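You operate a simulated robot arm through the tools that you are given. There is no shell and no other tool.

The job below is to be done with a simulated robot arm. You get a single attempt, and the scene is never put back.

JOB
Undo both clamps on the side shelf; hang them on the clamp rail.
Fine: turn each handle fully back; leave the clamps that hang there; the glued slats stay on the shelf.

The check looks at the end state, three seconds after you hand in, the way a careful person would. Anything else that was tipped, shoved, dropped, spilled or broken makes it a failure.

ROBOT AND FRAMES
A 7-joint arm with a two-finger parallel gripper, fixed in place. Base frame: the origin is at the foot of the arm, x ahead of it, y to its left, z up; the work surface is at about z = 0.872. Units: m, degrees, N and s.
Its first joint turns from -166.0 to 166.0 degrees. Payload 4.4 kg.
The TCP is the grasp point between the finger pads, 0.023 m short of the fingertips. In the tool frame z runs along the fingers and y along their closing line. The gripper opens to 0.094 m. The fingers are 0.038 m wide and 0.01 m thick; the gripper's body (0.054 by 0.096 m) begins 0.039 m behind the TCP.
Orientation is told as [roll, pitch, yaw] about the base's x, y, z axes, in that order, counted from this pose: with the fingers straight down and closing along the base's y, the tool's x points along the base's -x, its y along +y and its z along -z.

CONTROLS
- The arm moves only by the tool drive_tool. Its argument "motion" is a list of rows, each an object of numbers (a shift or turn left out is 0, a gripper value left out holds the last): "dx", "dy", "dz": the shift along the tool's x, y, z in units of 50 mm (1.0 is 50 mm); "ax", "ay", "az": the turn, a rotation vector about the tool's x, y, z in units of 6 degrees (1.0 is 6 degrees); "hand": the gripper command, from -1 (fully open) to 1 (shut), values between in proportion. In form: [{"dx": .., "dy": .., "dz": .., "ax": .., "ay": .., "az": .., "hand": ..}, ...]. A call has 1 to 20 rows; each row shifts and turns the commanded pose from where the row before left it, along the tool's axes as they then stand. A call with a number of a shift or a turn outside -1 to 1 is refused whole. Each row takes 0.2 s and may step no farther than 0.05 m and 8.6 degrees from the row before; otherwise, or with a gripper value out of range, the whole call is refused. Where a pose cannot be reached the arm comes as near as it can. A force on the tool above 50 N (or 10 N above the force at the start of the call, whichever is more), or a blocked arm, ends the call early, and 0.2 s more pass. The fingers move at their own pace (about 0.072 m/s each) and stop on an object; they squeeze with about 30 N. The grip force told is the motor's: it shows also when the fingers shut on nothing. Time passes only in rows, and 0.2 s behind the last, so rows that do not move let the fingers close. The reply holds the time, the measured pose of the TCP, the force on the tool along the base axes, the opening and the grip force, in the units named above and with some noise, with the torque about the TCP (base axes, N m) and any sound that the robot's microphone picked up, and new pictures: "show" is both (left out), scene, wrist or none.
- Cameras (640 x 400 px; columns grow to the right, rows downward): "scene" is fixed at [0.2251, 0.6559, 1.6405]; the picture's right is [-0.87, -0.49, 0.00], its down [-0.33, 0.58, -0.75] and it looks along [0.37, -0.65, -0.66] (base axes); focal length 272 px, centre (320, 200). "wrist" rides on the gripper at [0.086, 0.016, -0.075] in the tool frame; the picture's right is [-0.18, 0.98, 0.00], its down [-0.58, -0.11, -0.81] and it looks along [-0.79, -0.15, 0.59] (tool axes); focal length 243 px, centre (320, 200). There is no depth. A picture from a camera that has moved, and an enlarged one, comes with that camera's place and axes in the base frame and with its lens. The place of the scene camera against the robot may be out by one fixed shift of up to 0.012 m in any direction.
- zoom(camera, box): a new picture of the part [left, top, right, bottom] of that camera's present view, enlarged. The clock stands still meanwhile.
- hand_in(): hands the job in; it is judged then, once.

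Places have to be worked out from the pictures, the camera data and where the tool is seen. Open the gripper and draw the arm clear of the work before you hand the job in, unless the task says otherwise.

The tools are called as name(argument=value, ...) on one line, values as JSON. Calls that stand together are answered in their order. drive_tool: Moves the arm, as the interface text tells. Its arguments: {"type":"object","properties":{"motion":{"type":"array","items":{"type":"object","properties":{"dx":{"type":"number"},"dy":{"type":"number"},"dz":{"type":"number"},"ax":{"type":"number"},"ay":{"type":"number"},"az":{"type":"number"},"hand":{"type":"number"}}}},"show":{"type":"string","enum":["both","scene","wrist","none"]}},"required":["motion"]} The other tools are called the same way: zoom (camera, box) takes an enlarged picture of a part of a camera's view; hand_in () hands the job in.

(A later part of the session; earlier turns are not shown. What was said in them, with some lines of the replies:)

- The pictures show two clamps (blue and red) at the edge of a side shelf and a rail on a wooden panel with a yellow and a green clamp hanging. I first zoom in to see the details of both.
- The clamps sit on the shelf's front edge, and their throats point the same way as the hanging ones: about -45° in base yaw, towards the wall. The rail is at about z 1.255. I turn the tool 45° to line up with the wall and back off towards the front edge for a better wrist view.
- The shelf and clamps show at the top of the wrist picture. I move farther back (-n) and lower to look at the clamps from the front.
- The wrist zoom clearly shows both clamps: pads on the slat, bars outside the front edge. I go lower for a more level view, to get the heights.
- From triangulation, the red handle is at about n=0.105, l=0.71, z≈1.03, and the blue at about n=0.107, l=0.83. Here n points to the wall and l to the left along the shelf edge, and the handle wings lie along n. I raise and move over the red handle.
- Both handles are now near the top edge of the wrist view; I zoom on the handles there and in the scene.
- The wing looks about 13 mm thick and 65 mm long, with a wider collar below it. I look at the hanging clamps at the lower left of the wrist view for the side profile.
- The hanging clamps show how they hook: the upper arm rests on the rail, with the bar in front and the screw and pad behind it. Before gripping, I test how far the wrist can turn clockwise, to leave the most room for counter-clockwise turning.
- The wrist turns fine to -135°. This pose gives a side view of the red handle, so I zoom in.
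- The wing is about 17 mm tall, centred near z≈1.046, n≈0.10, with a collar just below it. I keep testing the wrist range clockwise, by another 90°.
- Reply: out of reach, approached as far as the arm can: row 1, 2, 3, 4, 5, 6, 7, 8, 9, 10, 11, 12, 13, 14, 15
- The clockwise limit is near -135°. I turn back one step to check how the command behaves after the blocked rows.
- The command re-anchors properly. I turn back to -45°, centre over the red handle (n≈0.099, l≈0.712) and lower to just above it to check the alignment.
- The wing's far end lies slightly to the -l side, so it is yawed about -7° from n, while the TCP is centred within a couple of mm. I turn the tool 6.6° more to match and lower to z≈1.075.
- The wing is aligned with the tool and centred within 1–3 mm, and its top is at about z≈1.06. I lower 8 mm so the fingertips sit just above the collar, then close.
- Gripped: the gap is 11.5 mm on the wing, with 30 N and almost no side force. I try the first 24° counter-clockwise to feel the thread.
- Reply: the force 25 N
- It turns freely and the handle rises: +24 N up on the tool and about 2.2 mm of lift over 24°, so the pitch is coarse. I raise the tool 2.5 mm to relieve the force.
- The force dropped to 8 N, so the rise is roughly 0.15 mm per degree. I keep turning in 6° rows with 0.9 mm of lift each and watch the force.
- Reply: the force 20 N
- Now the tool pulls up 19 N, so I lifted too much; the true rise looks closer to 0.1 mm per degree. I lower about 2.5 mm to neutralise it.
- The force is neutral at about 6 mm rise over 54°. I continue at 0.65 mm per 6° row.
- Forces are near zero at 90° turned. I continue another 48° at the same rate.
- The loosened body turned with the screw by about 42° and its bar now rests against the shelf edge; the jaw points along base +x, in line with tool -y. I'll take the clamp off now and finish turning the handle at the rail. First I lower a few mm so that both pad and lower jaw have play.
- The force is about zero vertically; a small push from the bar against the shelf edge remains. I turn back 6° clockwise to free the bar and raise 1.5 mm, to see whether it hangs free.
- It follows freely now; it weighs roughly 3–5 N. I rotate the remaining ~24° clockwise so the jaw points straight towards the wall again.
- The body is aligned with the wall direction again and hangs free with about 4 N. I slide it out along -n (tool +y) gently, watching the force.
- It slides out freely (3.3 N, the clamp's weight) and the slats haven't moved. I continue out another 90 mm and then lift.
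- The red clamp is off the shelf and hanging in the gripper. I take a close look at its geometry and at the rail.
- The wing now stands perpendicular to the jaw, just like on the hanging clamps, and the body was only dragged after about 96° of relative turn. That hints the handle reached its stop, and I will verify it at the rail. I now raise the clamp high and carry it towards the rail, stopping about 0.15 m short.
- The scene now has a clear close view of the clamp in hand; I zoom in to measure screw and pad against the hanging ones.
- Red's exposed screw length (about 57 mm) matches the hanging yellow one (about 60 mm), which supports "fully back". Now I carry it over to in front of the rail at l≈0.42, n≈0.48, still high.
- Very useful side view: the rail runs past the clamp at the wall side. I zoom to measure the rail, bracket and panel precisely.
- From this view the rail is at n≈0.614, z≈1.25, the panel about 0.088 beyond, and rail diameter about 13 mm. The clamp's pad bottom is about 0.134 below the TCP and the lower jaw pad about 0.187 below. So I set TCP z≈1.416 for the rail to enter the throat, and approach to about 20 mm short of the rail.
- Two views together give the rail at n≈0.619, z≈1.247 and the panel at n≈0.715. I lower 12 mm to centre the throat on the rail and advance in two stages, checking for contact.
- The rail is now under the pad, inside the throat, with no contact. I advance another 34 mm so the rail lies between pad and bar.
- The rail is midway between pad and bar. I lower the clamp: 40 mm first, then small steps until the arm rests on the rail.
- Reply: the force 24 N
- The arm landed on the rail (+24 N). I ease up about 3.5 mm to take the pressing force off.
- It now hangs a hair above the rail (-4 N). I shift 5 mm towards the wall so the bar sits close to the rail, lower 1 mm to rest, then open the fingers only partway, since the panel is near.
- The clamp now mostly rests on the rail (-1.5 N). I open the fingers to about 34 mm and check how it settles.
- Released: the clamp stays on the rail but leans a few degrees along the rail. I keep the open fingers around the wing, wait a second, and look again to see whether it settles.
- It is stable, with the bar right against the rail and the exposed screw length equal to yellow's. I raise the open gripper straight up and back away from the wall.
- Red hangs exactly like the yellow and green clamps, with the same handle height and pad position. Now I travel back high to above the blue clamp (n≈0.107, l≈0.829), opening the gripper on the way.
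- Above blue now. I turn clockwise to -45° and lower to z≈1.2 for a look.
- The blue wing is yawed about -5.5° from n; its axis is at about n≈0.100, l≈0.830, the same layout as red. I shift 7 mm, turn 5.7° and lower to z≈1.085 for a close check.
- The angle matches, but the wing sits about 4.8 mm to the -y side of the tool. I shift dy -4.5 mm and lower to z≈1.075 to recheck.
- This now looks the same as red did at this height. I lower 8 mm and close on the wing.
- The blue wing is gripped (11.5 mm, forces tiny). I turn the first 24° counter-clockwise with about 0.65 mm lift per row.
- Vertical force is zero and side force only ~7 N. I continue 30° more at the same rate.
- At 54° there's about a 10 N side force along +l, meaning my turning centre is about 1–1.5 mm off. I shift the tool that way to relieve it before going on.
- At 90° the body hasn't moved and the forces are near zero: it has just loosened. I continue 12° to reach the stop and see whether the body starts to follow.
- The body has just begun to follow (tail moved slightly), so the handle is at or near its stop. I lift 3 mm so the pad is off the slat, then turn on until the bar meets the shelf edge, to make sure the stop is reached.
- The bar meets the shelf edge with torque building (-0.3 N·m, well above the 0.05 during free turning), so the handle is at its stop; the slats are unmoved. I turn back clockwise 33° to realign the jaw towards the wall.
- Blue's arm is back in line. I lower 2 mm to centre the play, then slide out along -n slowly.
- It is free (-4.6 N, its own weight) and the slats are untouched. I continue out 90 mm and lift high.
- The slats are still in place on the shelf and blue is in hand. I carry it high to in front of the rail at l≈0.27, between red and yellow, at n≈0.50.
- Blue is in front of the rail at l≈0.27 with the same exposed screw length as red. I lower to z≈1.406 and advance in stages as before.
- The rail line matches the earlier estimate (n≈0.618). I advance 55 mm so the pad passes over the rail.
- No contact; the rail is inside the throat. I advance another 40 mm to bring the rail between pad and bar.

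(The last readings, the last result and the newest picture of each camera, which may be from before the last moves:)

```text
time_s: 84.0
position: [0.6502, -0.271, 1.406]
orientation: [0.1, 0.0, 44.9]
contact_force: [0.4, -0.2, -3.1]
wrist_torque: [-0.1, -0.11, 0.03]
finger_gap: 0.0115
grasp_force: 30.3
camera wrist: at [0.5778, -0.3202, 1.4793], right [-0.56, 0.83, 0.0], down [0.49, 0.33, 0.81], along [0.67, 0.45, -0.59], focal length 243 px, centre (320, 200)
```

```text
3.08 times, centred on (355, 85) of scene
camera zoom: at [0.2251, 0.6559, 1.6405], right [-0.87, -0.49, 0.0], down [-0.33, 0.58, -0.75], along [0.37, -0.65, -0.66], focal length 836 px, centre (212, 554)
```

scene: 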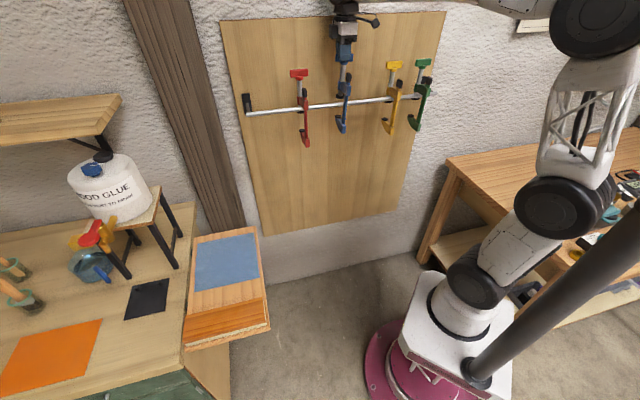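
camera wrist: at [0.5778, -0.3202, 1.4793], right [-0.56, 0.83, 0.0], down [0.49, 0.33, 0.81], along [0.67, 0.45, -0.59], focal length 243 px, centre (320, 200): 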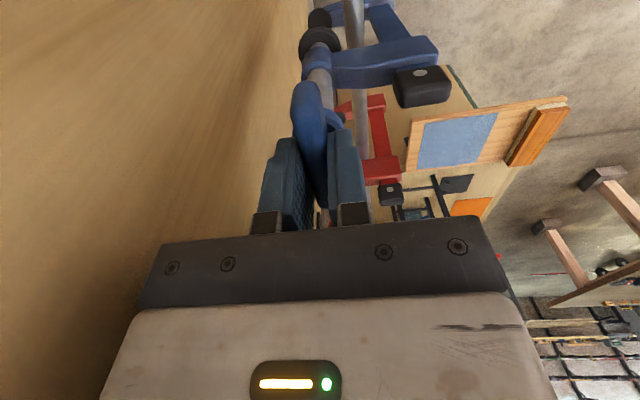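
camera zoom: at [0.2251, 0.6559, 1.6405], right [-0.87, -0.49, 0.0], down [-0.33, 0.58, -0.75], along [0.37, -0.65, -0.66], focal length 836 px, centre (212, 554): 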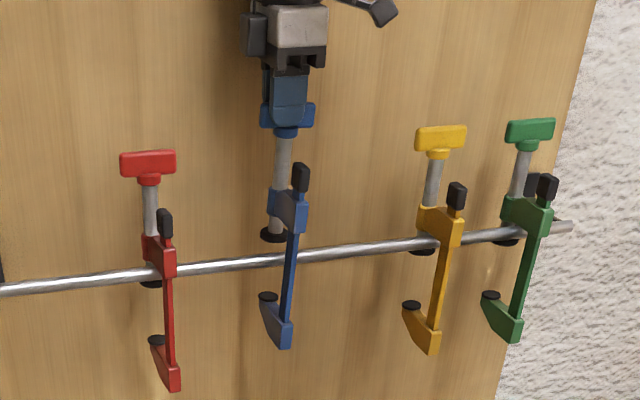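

The rail lies cleanly between pad and bar. I lower 33 mm, then go in small steps to touch down.

drive_tool(motion=[{"dz": 0.25}, {"dz": 0.25}, {"dz": 0.16}, {}], show="none")

zoom(camera="wrist", box=[200, 0, 440, 150])

```text
time_s: 85.0
position: [0.65, -0.2705, 1.3755]
orientation: [-0.1, 0.0, 44.9]
contact_force: [-0.1, -0.2, -4.3]
wrist_torque: [-0.09, -0.06, -0.03]
finger_gap: 0.0117
grasp_force: 29.6
```

```text
2.67 times, centred on (320, 75) of wrist
camera zoom: at [0.5775, -0.3198, 1.4489], right [-0.56, 0.83, 0.0], down [0.49, 0.33, 0.81], along [0.67, 0.45, -0.59], focal length 647 px, centre (320, 533)
```

zoom: 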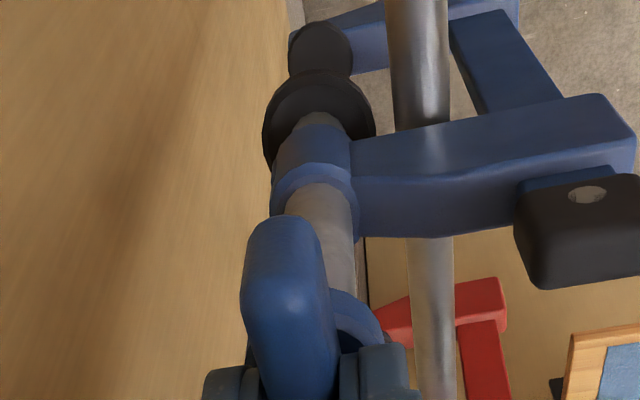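

drive_tool(motion=[{"dz": 0.05}, {"dz": 0.05}, {"dz": 0.04}, {}], show="none")

```text
time_s: 86.0
position: [0.6494, -0.2691, 1.3671]
orientation: [0.0, 0.0, 44.9]
contact_force: [4.8, -1.7, 15.0]
wrist_torque: [0.01, -0.07, -0.06]
finger_gap: 0.0118
grasp_force: 30.3
```

Touched down (+15 N). I ease up about 2.3 mm so it only just rests.

drive_tool(motion=[{"dz": -0.045}, {}, {}], show="none")

```text
time_s: 86.8
position: [0.6502, -0.2702, 1.3679]
orientation: [0.0, -0.1, 45.0]
contact_force: [1.7, 0.4, 1.9]
wrist_torque: [0.08, -0.11, -0.06]
finger_gap: 0.0117
grasp_force: 29.8
```

It rests on the rail with almost no load on the tool. I open the fingers partway to release.

drive_tool(motion=[{"dz": -0.005}, {"hand": 0.65}, {"hand": 0.45}, {"hand": 0.28}, {"hand": 0.28}, {}, {}, {}], show="both")

zoom(camera="wrist", box=[200, 0, 440, 150])

zoom(camera="scene", box=[310, 20, 400, 150])

```text
time_s: 88.6
position: [0.6483, -0.27, 1.369]
orientation: [0.0, 0.0, 44.9]
contact_force: [0.7, -0.2, -0.7]
wrist_torque: [0.01, 0.0, -0.01]
finger_gap: 0.0338
grasp_force: 0.2
camera wrist: at [0.5772, -0.3201, 1.4425], right [-0.56, 0.83, 0.0], down [0.49, 0.33, 0.81], along [0.67, 0.45, -0.59], focal length 243 px, centre (320, 200)
```

scene: 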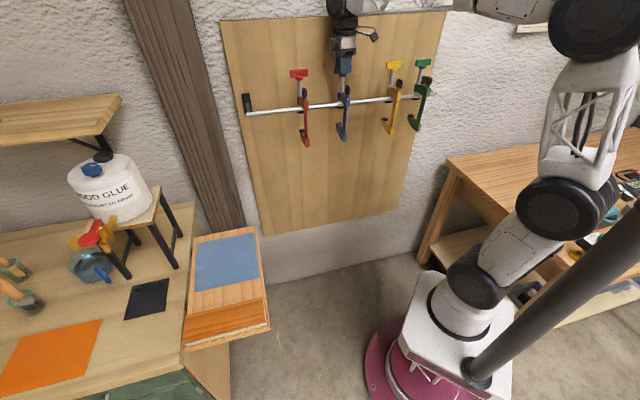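
wrist: 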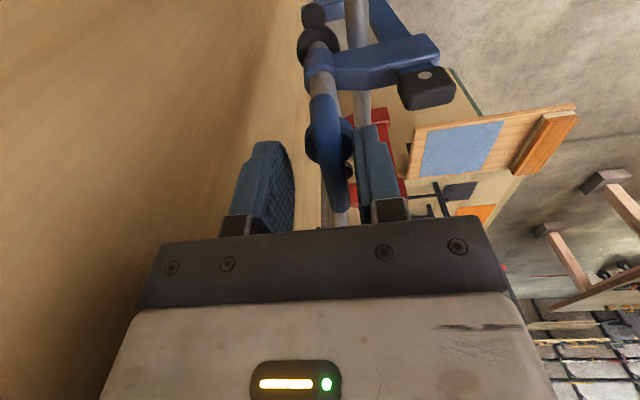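

```text
2.67 times, centred on (320, 75) of wrist
camera zoom: at [0.5772, -0.3201, 1.4425], right [-0.56, 0.83, 0.0], down [0.49, 0.33, 0.81], along [0.67, 0.45, -0.59], focal length 647 px, centre (320, 533)
```

zoom: 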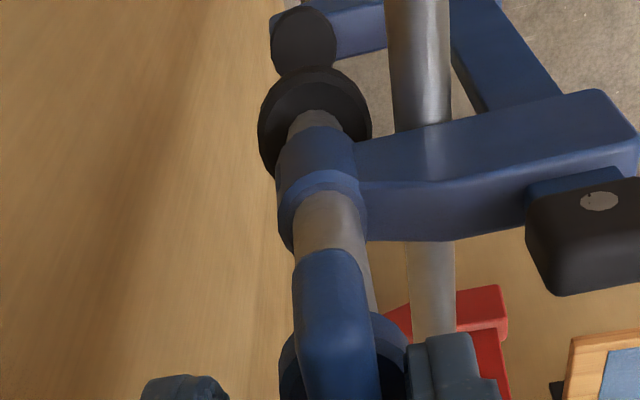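

```text
3.08 times, centred on (355, 85) of scene
camera zoom: at [0.2251, 0.6559, 1.6405], right [-0.87, -0.49, 0.0], down [-0.33, 0.58, -0.75], along [0.37, -0.65, -0.66], focal length 836 px, centre (212, 554)
```

zoom: 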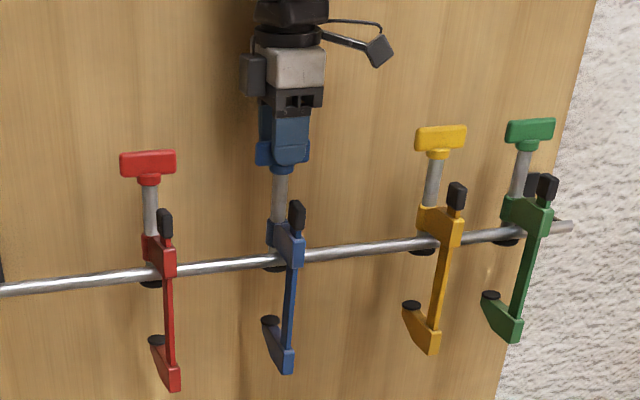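

Released; blue's top leans slightly towards the near finger. I shift the open gripper about 6 mm away from the wall so it can settle freely, and check again.

drive_tool(motion=[{"dy": 0.04}, {"dy": 0.04}, {"dy": 0.04}, {}, {}, {}], show="wrist")

zoom(camera="wrist", box=[220, 40, 440, 240])

zoom(camera="scene", box=[310, 20, 400, 150])

```text
time_s: 90.0
position: [0.645, -0.266, 1.3694]
orientation: [0.1, 0.0, 44.9]
contact_force: [0.1, 0.0, 0.4]
wrist_torque: [0.0, -0.01, -0.02]
finger_gap: 0.0338
grasp_force: 0.0
camera wrist: at [0.5726, -0.316, 1.4423], right [-0.56, 0.83, 0.0], down [0.49, 0.33, 0.81], along [0.67, 0.45, -0.59], focal length 243 px, centre (320, 200)
```

wrist: 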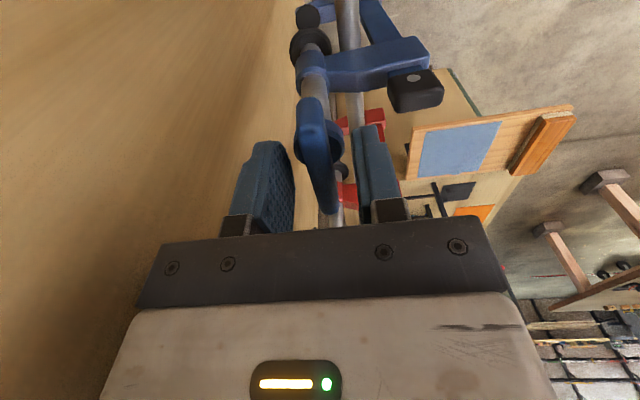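

```text
2.00 times, centred on (330, 140) of wrist
camera zoom: at [0.5726, -0.316, 1.4423], right [-0.56, 0.83, 0.0], down [0.49, 0.33, 0.81], along [0.67, 0.45, -0.59], focal length 485 px, centre (300, 320)
```

zoom: 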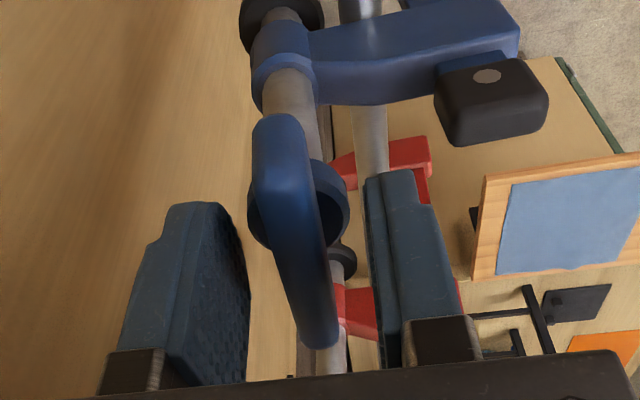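

```text
3.08 times, centred on (355, 85) of scene
camera zoom: at [0.2251, 0.6559, 1.6405], right [-0.87, -0.49, 0.0], down [-0.33, 0.58, -0.75], along [0.37, -0.65, -0.66], focal length 836 px, centre (212, 554)
```

zoom: 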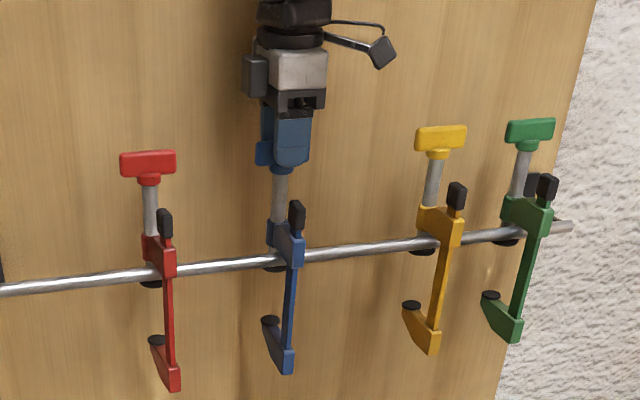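

The wing is now clear of both fingers and the clamp hangs on its own. I raise straight up and back away from the wall.

drive_tool(motion=[{"dz": -0.2}, {"dz": -0.4}, {"dz": -0.6}, {"dz": -0.6}, {"dy": 0.5}, {"dy": 0.9}, {"dy": 0.9}, {"dy": 0.9}, {"dy": 0.9}, {}], show="both")

zoom(camera="scene", box=[240, 20, 450, 160])

```text
time_s: 92.2
position: [0.5023, -0.1202, 1.4582]
orientation: [-0.1, 0.1, 44.9]
contact_force: [-0.1, -0.1, 0.2]
wrist_torque: [0.0, -0.02, -0.01]
finger_gap: 0.0338
grasp_force: 0.1
camera wrist: at [0.4295, -0.1708, 1.5313], right [-0.56, 0.83, 0.0], down [0.49, 0.33, 0.81], along [0.67, 0.45, -0.59], focal length 243 px, centre (320, 200)
```

scene: 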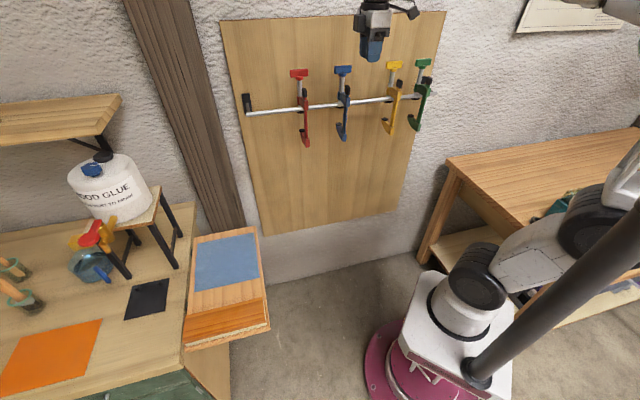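
wrist: 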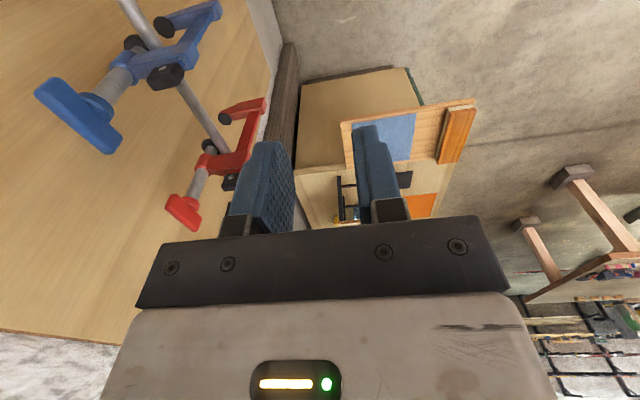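

```text
2.86 times, centred on (345, 90) of scene
camera zoom: at [0.2251, 0.6559, 1.6405], right [-0.87, -0.49, 0.0], down [-0.33, 0.58, -0.75], along [0.37, -0.65, -0.66], focal length 777 px, centre (249, 514)
```

zoom: 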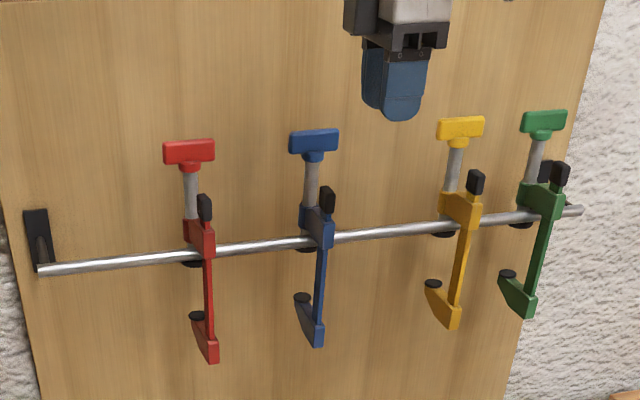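

All four clamps hang on the rail with equal screw lengths. I zoom once more on the rail and on the shelf to verify the end state.

zoom(camera="scene", box=[280, 55, 440, 155])

zoom(camera="wrist", box=[20, 0, 280, 240])

zoom(camera="scene", box=[0, 140, 290, 400])

```text
4.00 times, centred on (360, 105) of scene
camera zoom: at [0.2251, 0.6559, 1.6405], right [-0.87, -0.49, 0.0], down [-0.33, 0.58, -0.75], along [0.37, -0.65, -0.66], focal length 1088 px, centre (160, 580)
```

zoom: 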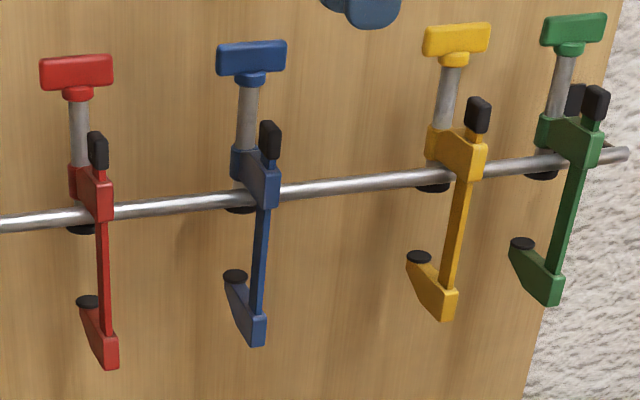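

```text
1.67 times, centred on (150, 120) of wrist
camera zoom: at [0.4295, -0.1708, 1.5313], right [-0.56, 0.83, 0.0], down [0.49, 0.33, 0.81], along [0.67, 0.45, -0.59], focal length 404 px, centre (603, 333)
```

zoom: 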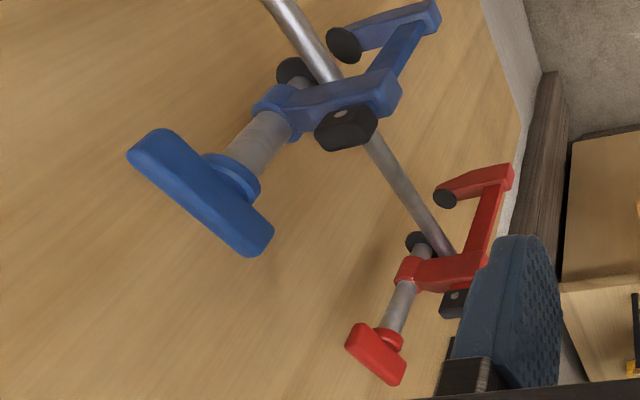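

```text
1.54 times, centred on (145, 270) of scene
camera zoom: at [0.2251, 0.6559, 1.6405], right [-0.87, -0.49, 0.0], down [-0.33, 0.58, -0.75], along [0.37, -0.65, -0.66], focal length 418 px, centre (589, 92)
```

zoom: 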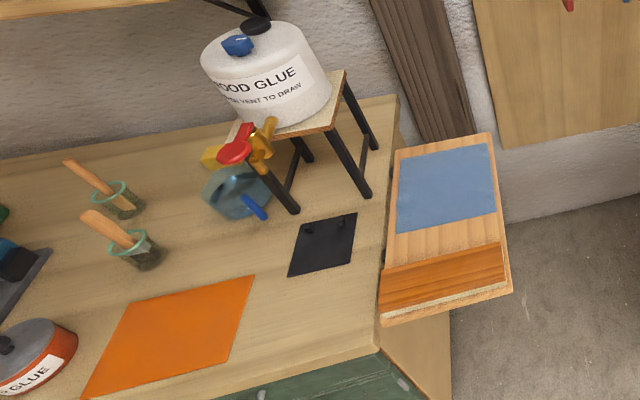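

The end state is right: red and blue hang like yellow and green with handles fully back, and the slats and everything else are in place. I open the gripper fully, draw the arm a bit farther away, and check that nothing changes.

drive_tool(motion=[{"dy": 0.9}, {"dy": 0.9, "hand": -1}, {}, {}, {}, {}, {}, {}, {}, {}], show="scene")

zoom(camera="scene", box=[280, 55, 440, 155])

```text
time_s: 94.4
position: [0.4362, -0.0556, 1.4565]
orientation: [0.1, 0.0, 44.9]
contact_force: [0.2, -0.4, 0.3]
wrist_torque: [-0.03, 0.03, -0.02]
finger_gap: 0.0939
grasp_force: 0.1
```

scene: 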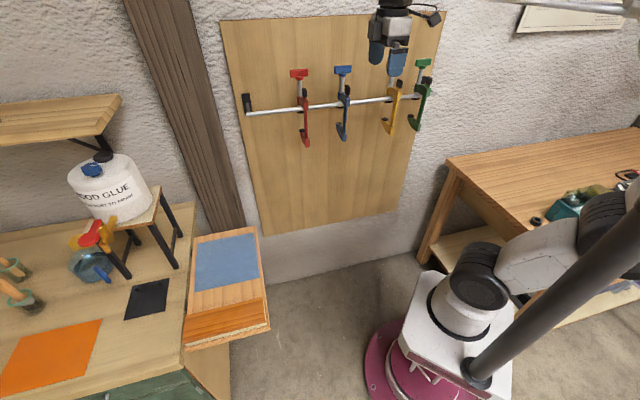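

```text
4.00 times, centred on (360, 105) of scene
camera zoom: at [0.2251, 0.6559, 1.6405], right [-0.87, -0.49, 0.0], down [-0.33, 0.58, -0.75], along [0.37, -0.65, -0.66], focal length 1088 px, centre (160, 580)
```

zoom: 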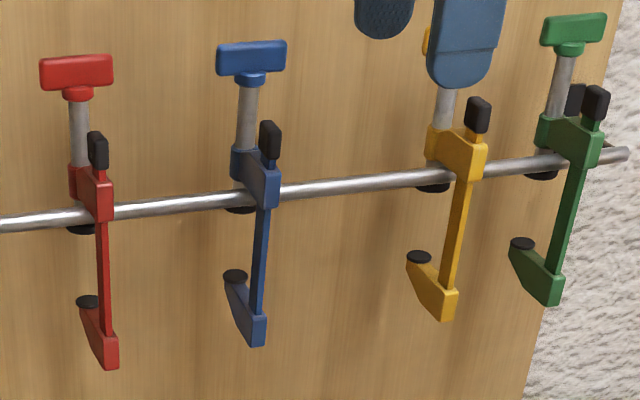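

The clamps haven't moved over the last two seconds, the gripper is open and the arm is clear of the work. I hand the job in.

hand_in()

```text
The job is handed in.
```

Both clamps from the side shelf are undone and now hang on the clamp rail. Red is at the left end and blue is between red and yellow.

- **Handles:** I turned each one back until it reached its stop. The exposed screw lengths on red and blue match those on the yellow and green clamps.
- **Existing clamps:** yellow and green hang where they were; I did not touch them.
- **Slats:** they are still on the shelf in the same position, as far as I could see in the pictures. While I was loosening the clamps, each bar pressed lightly against the shelf edge for a moment, but nothing moved.

Red leans a few degrees along the rail, but it is steady. The gripper is open and the arm is clear of the work. The job is handed in; I have not seen the check's result.
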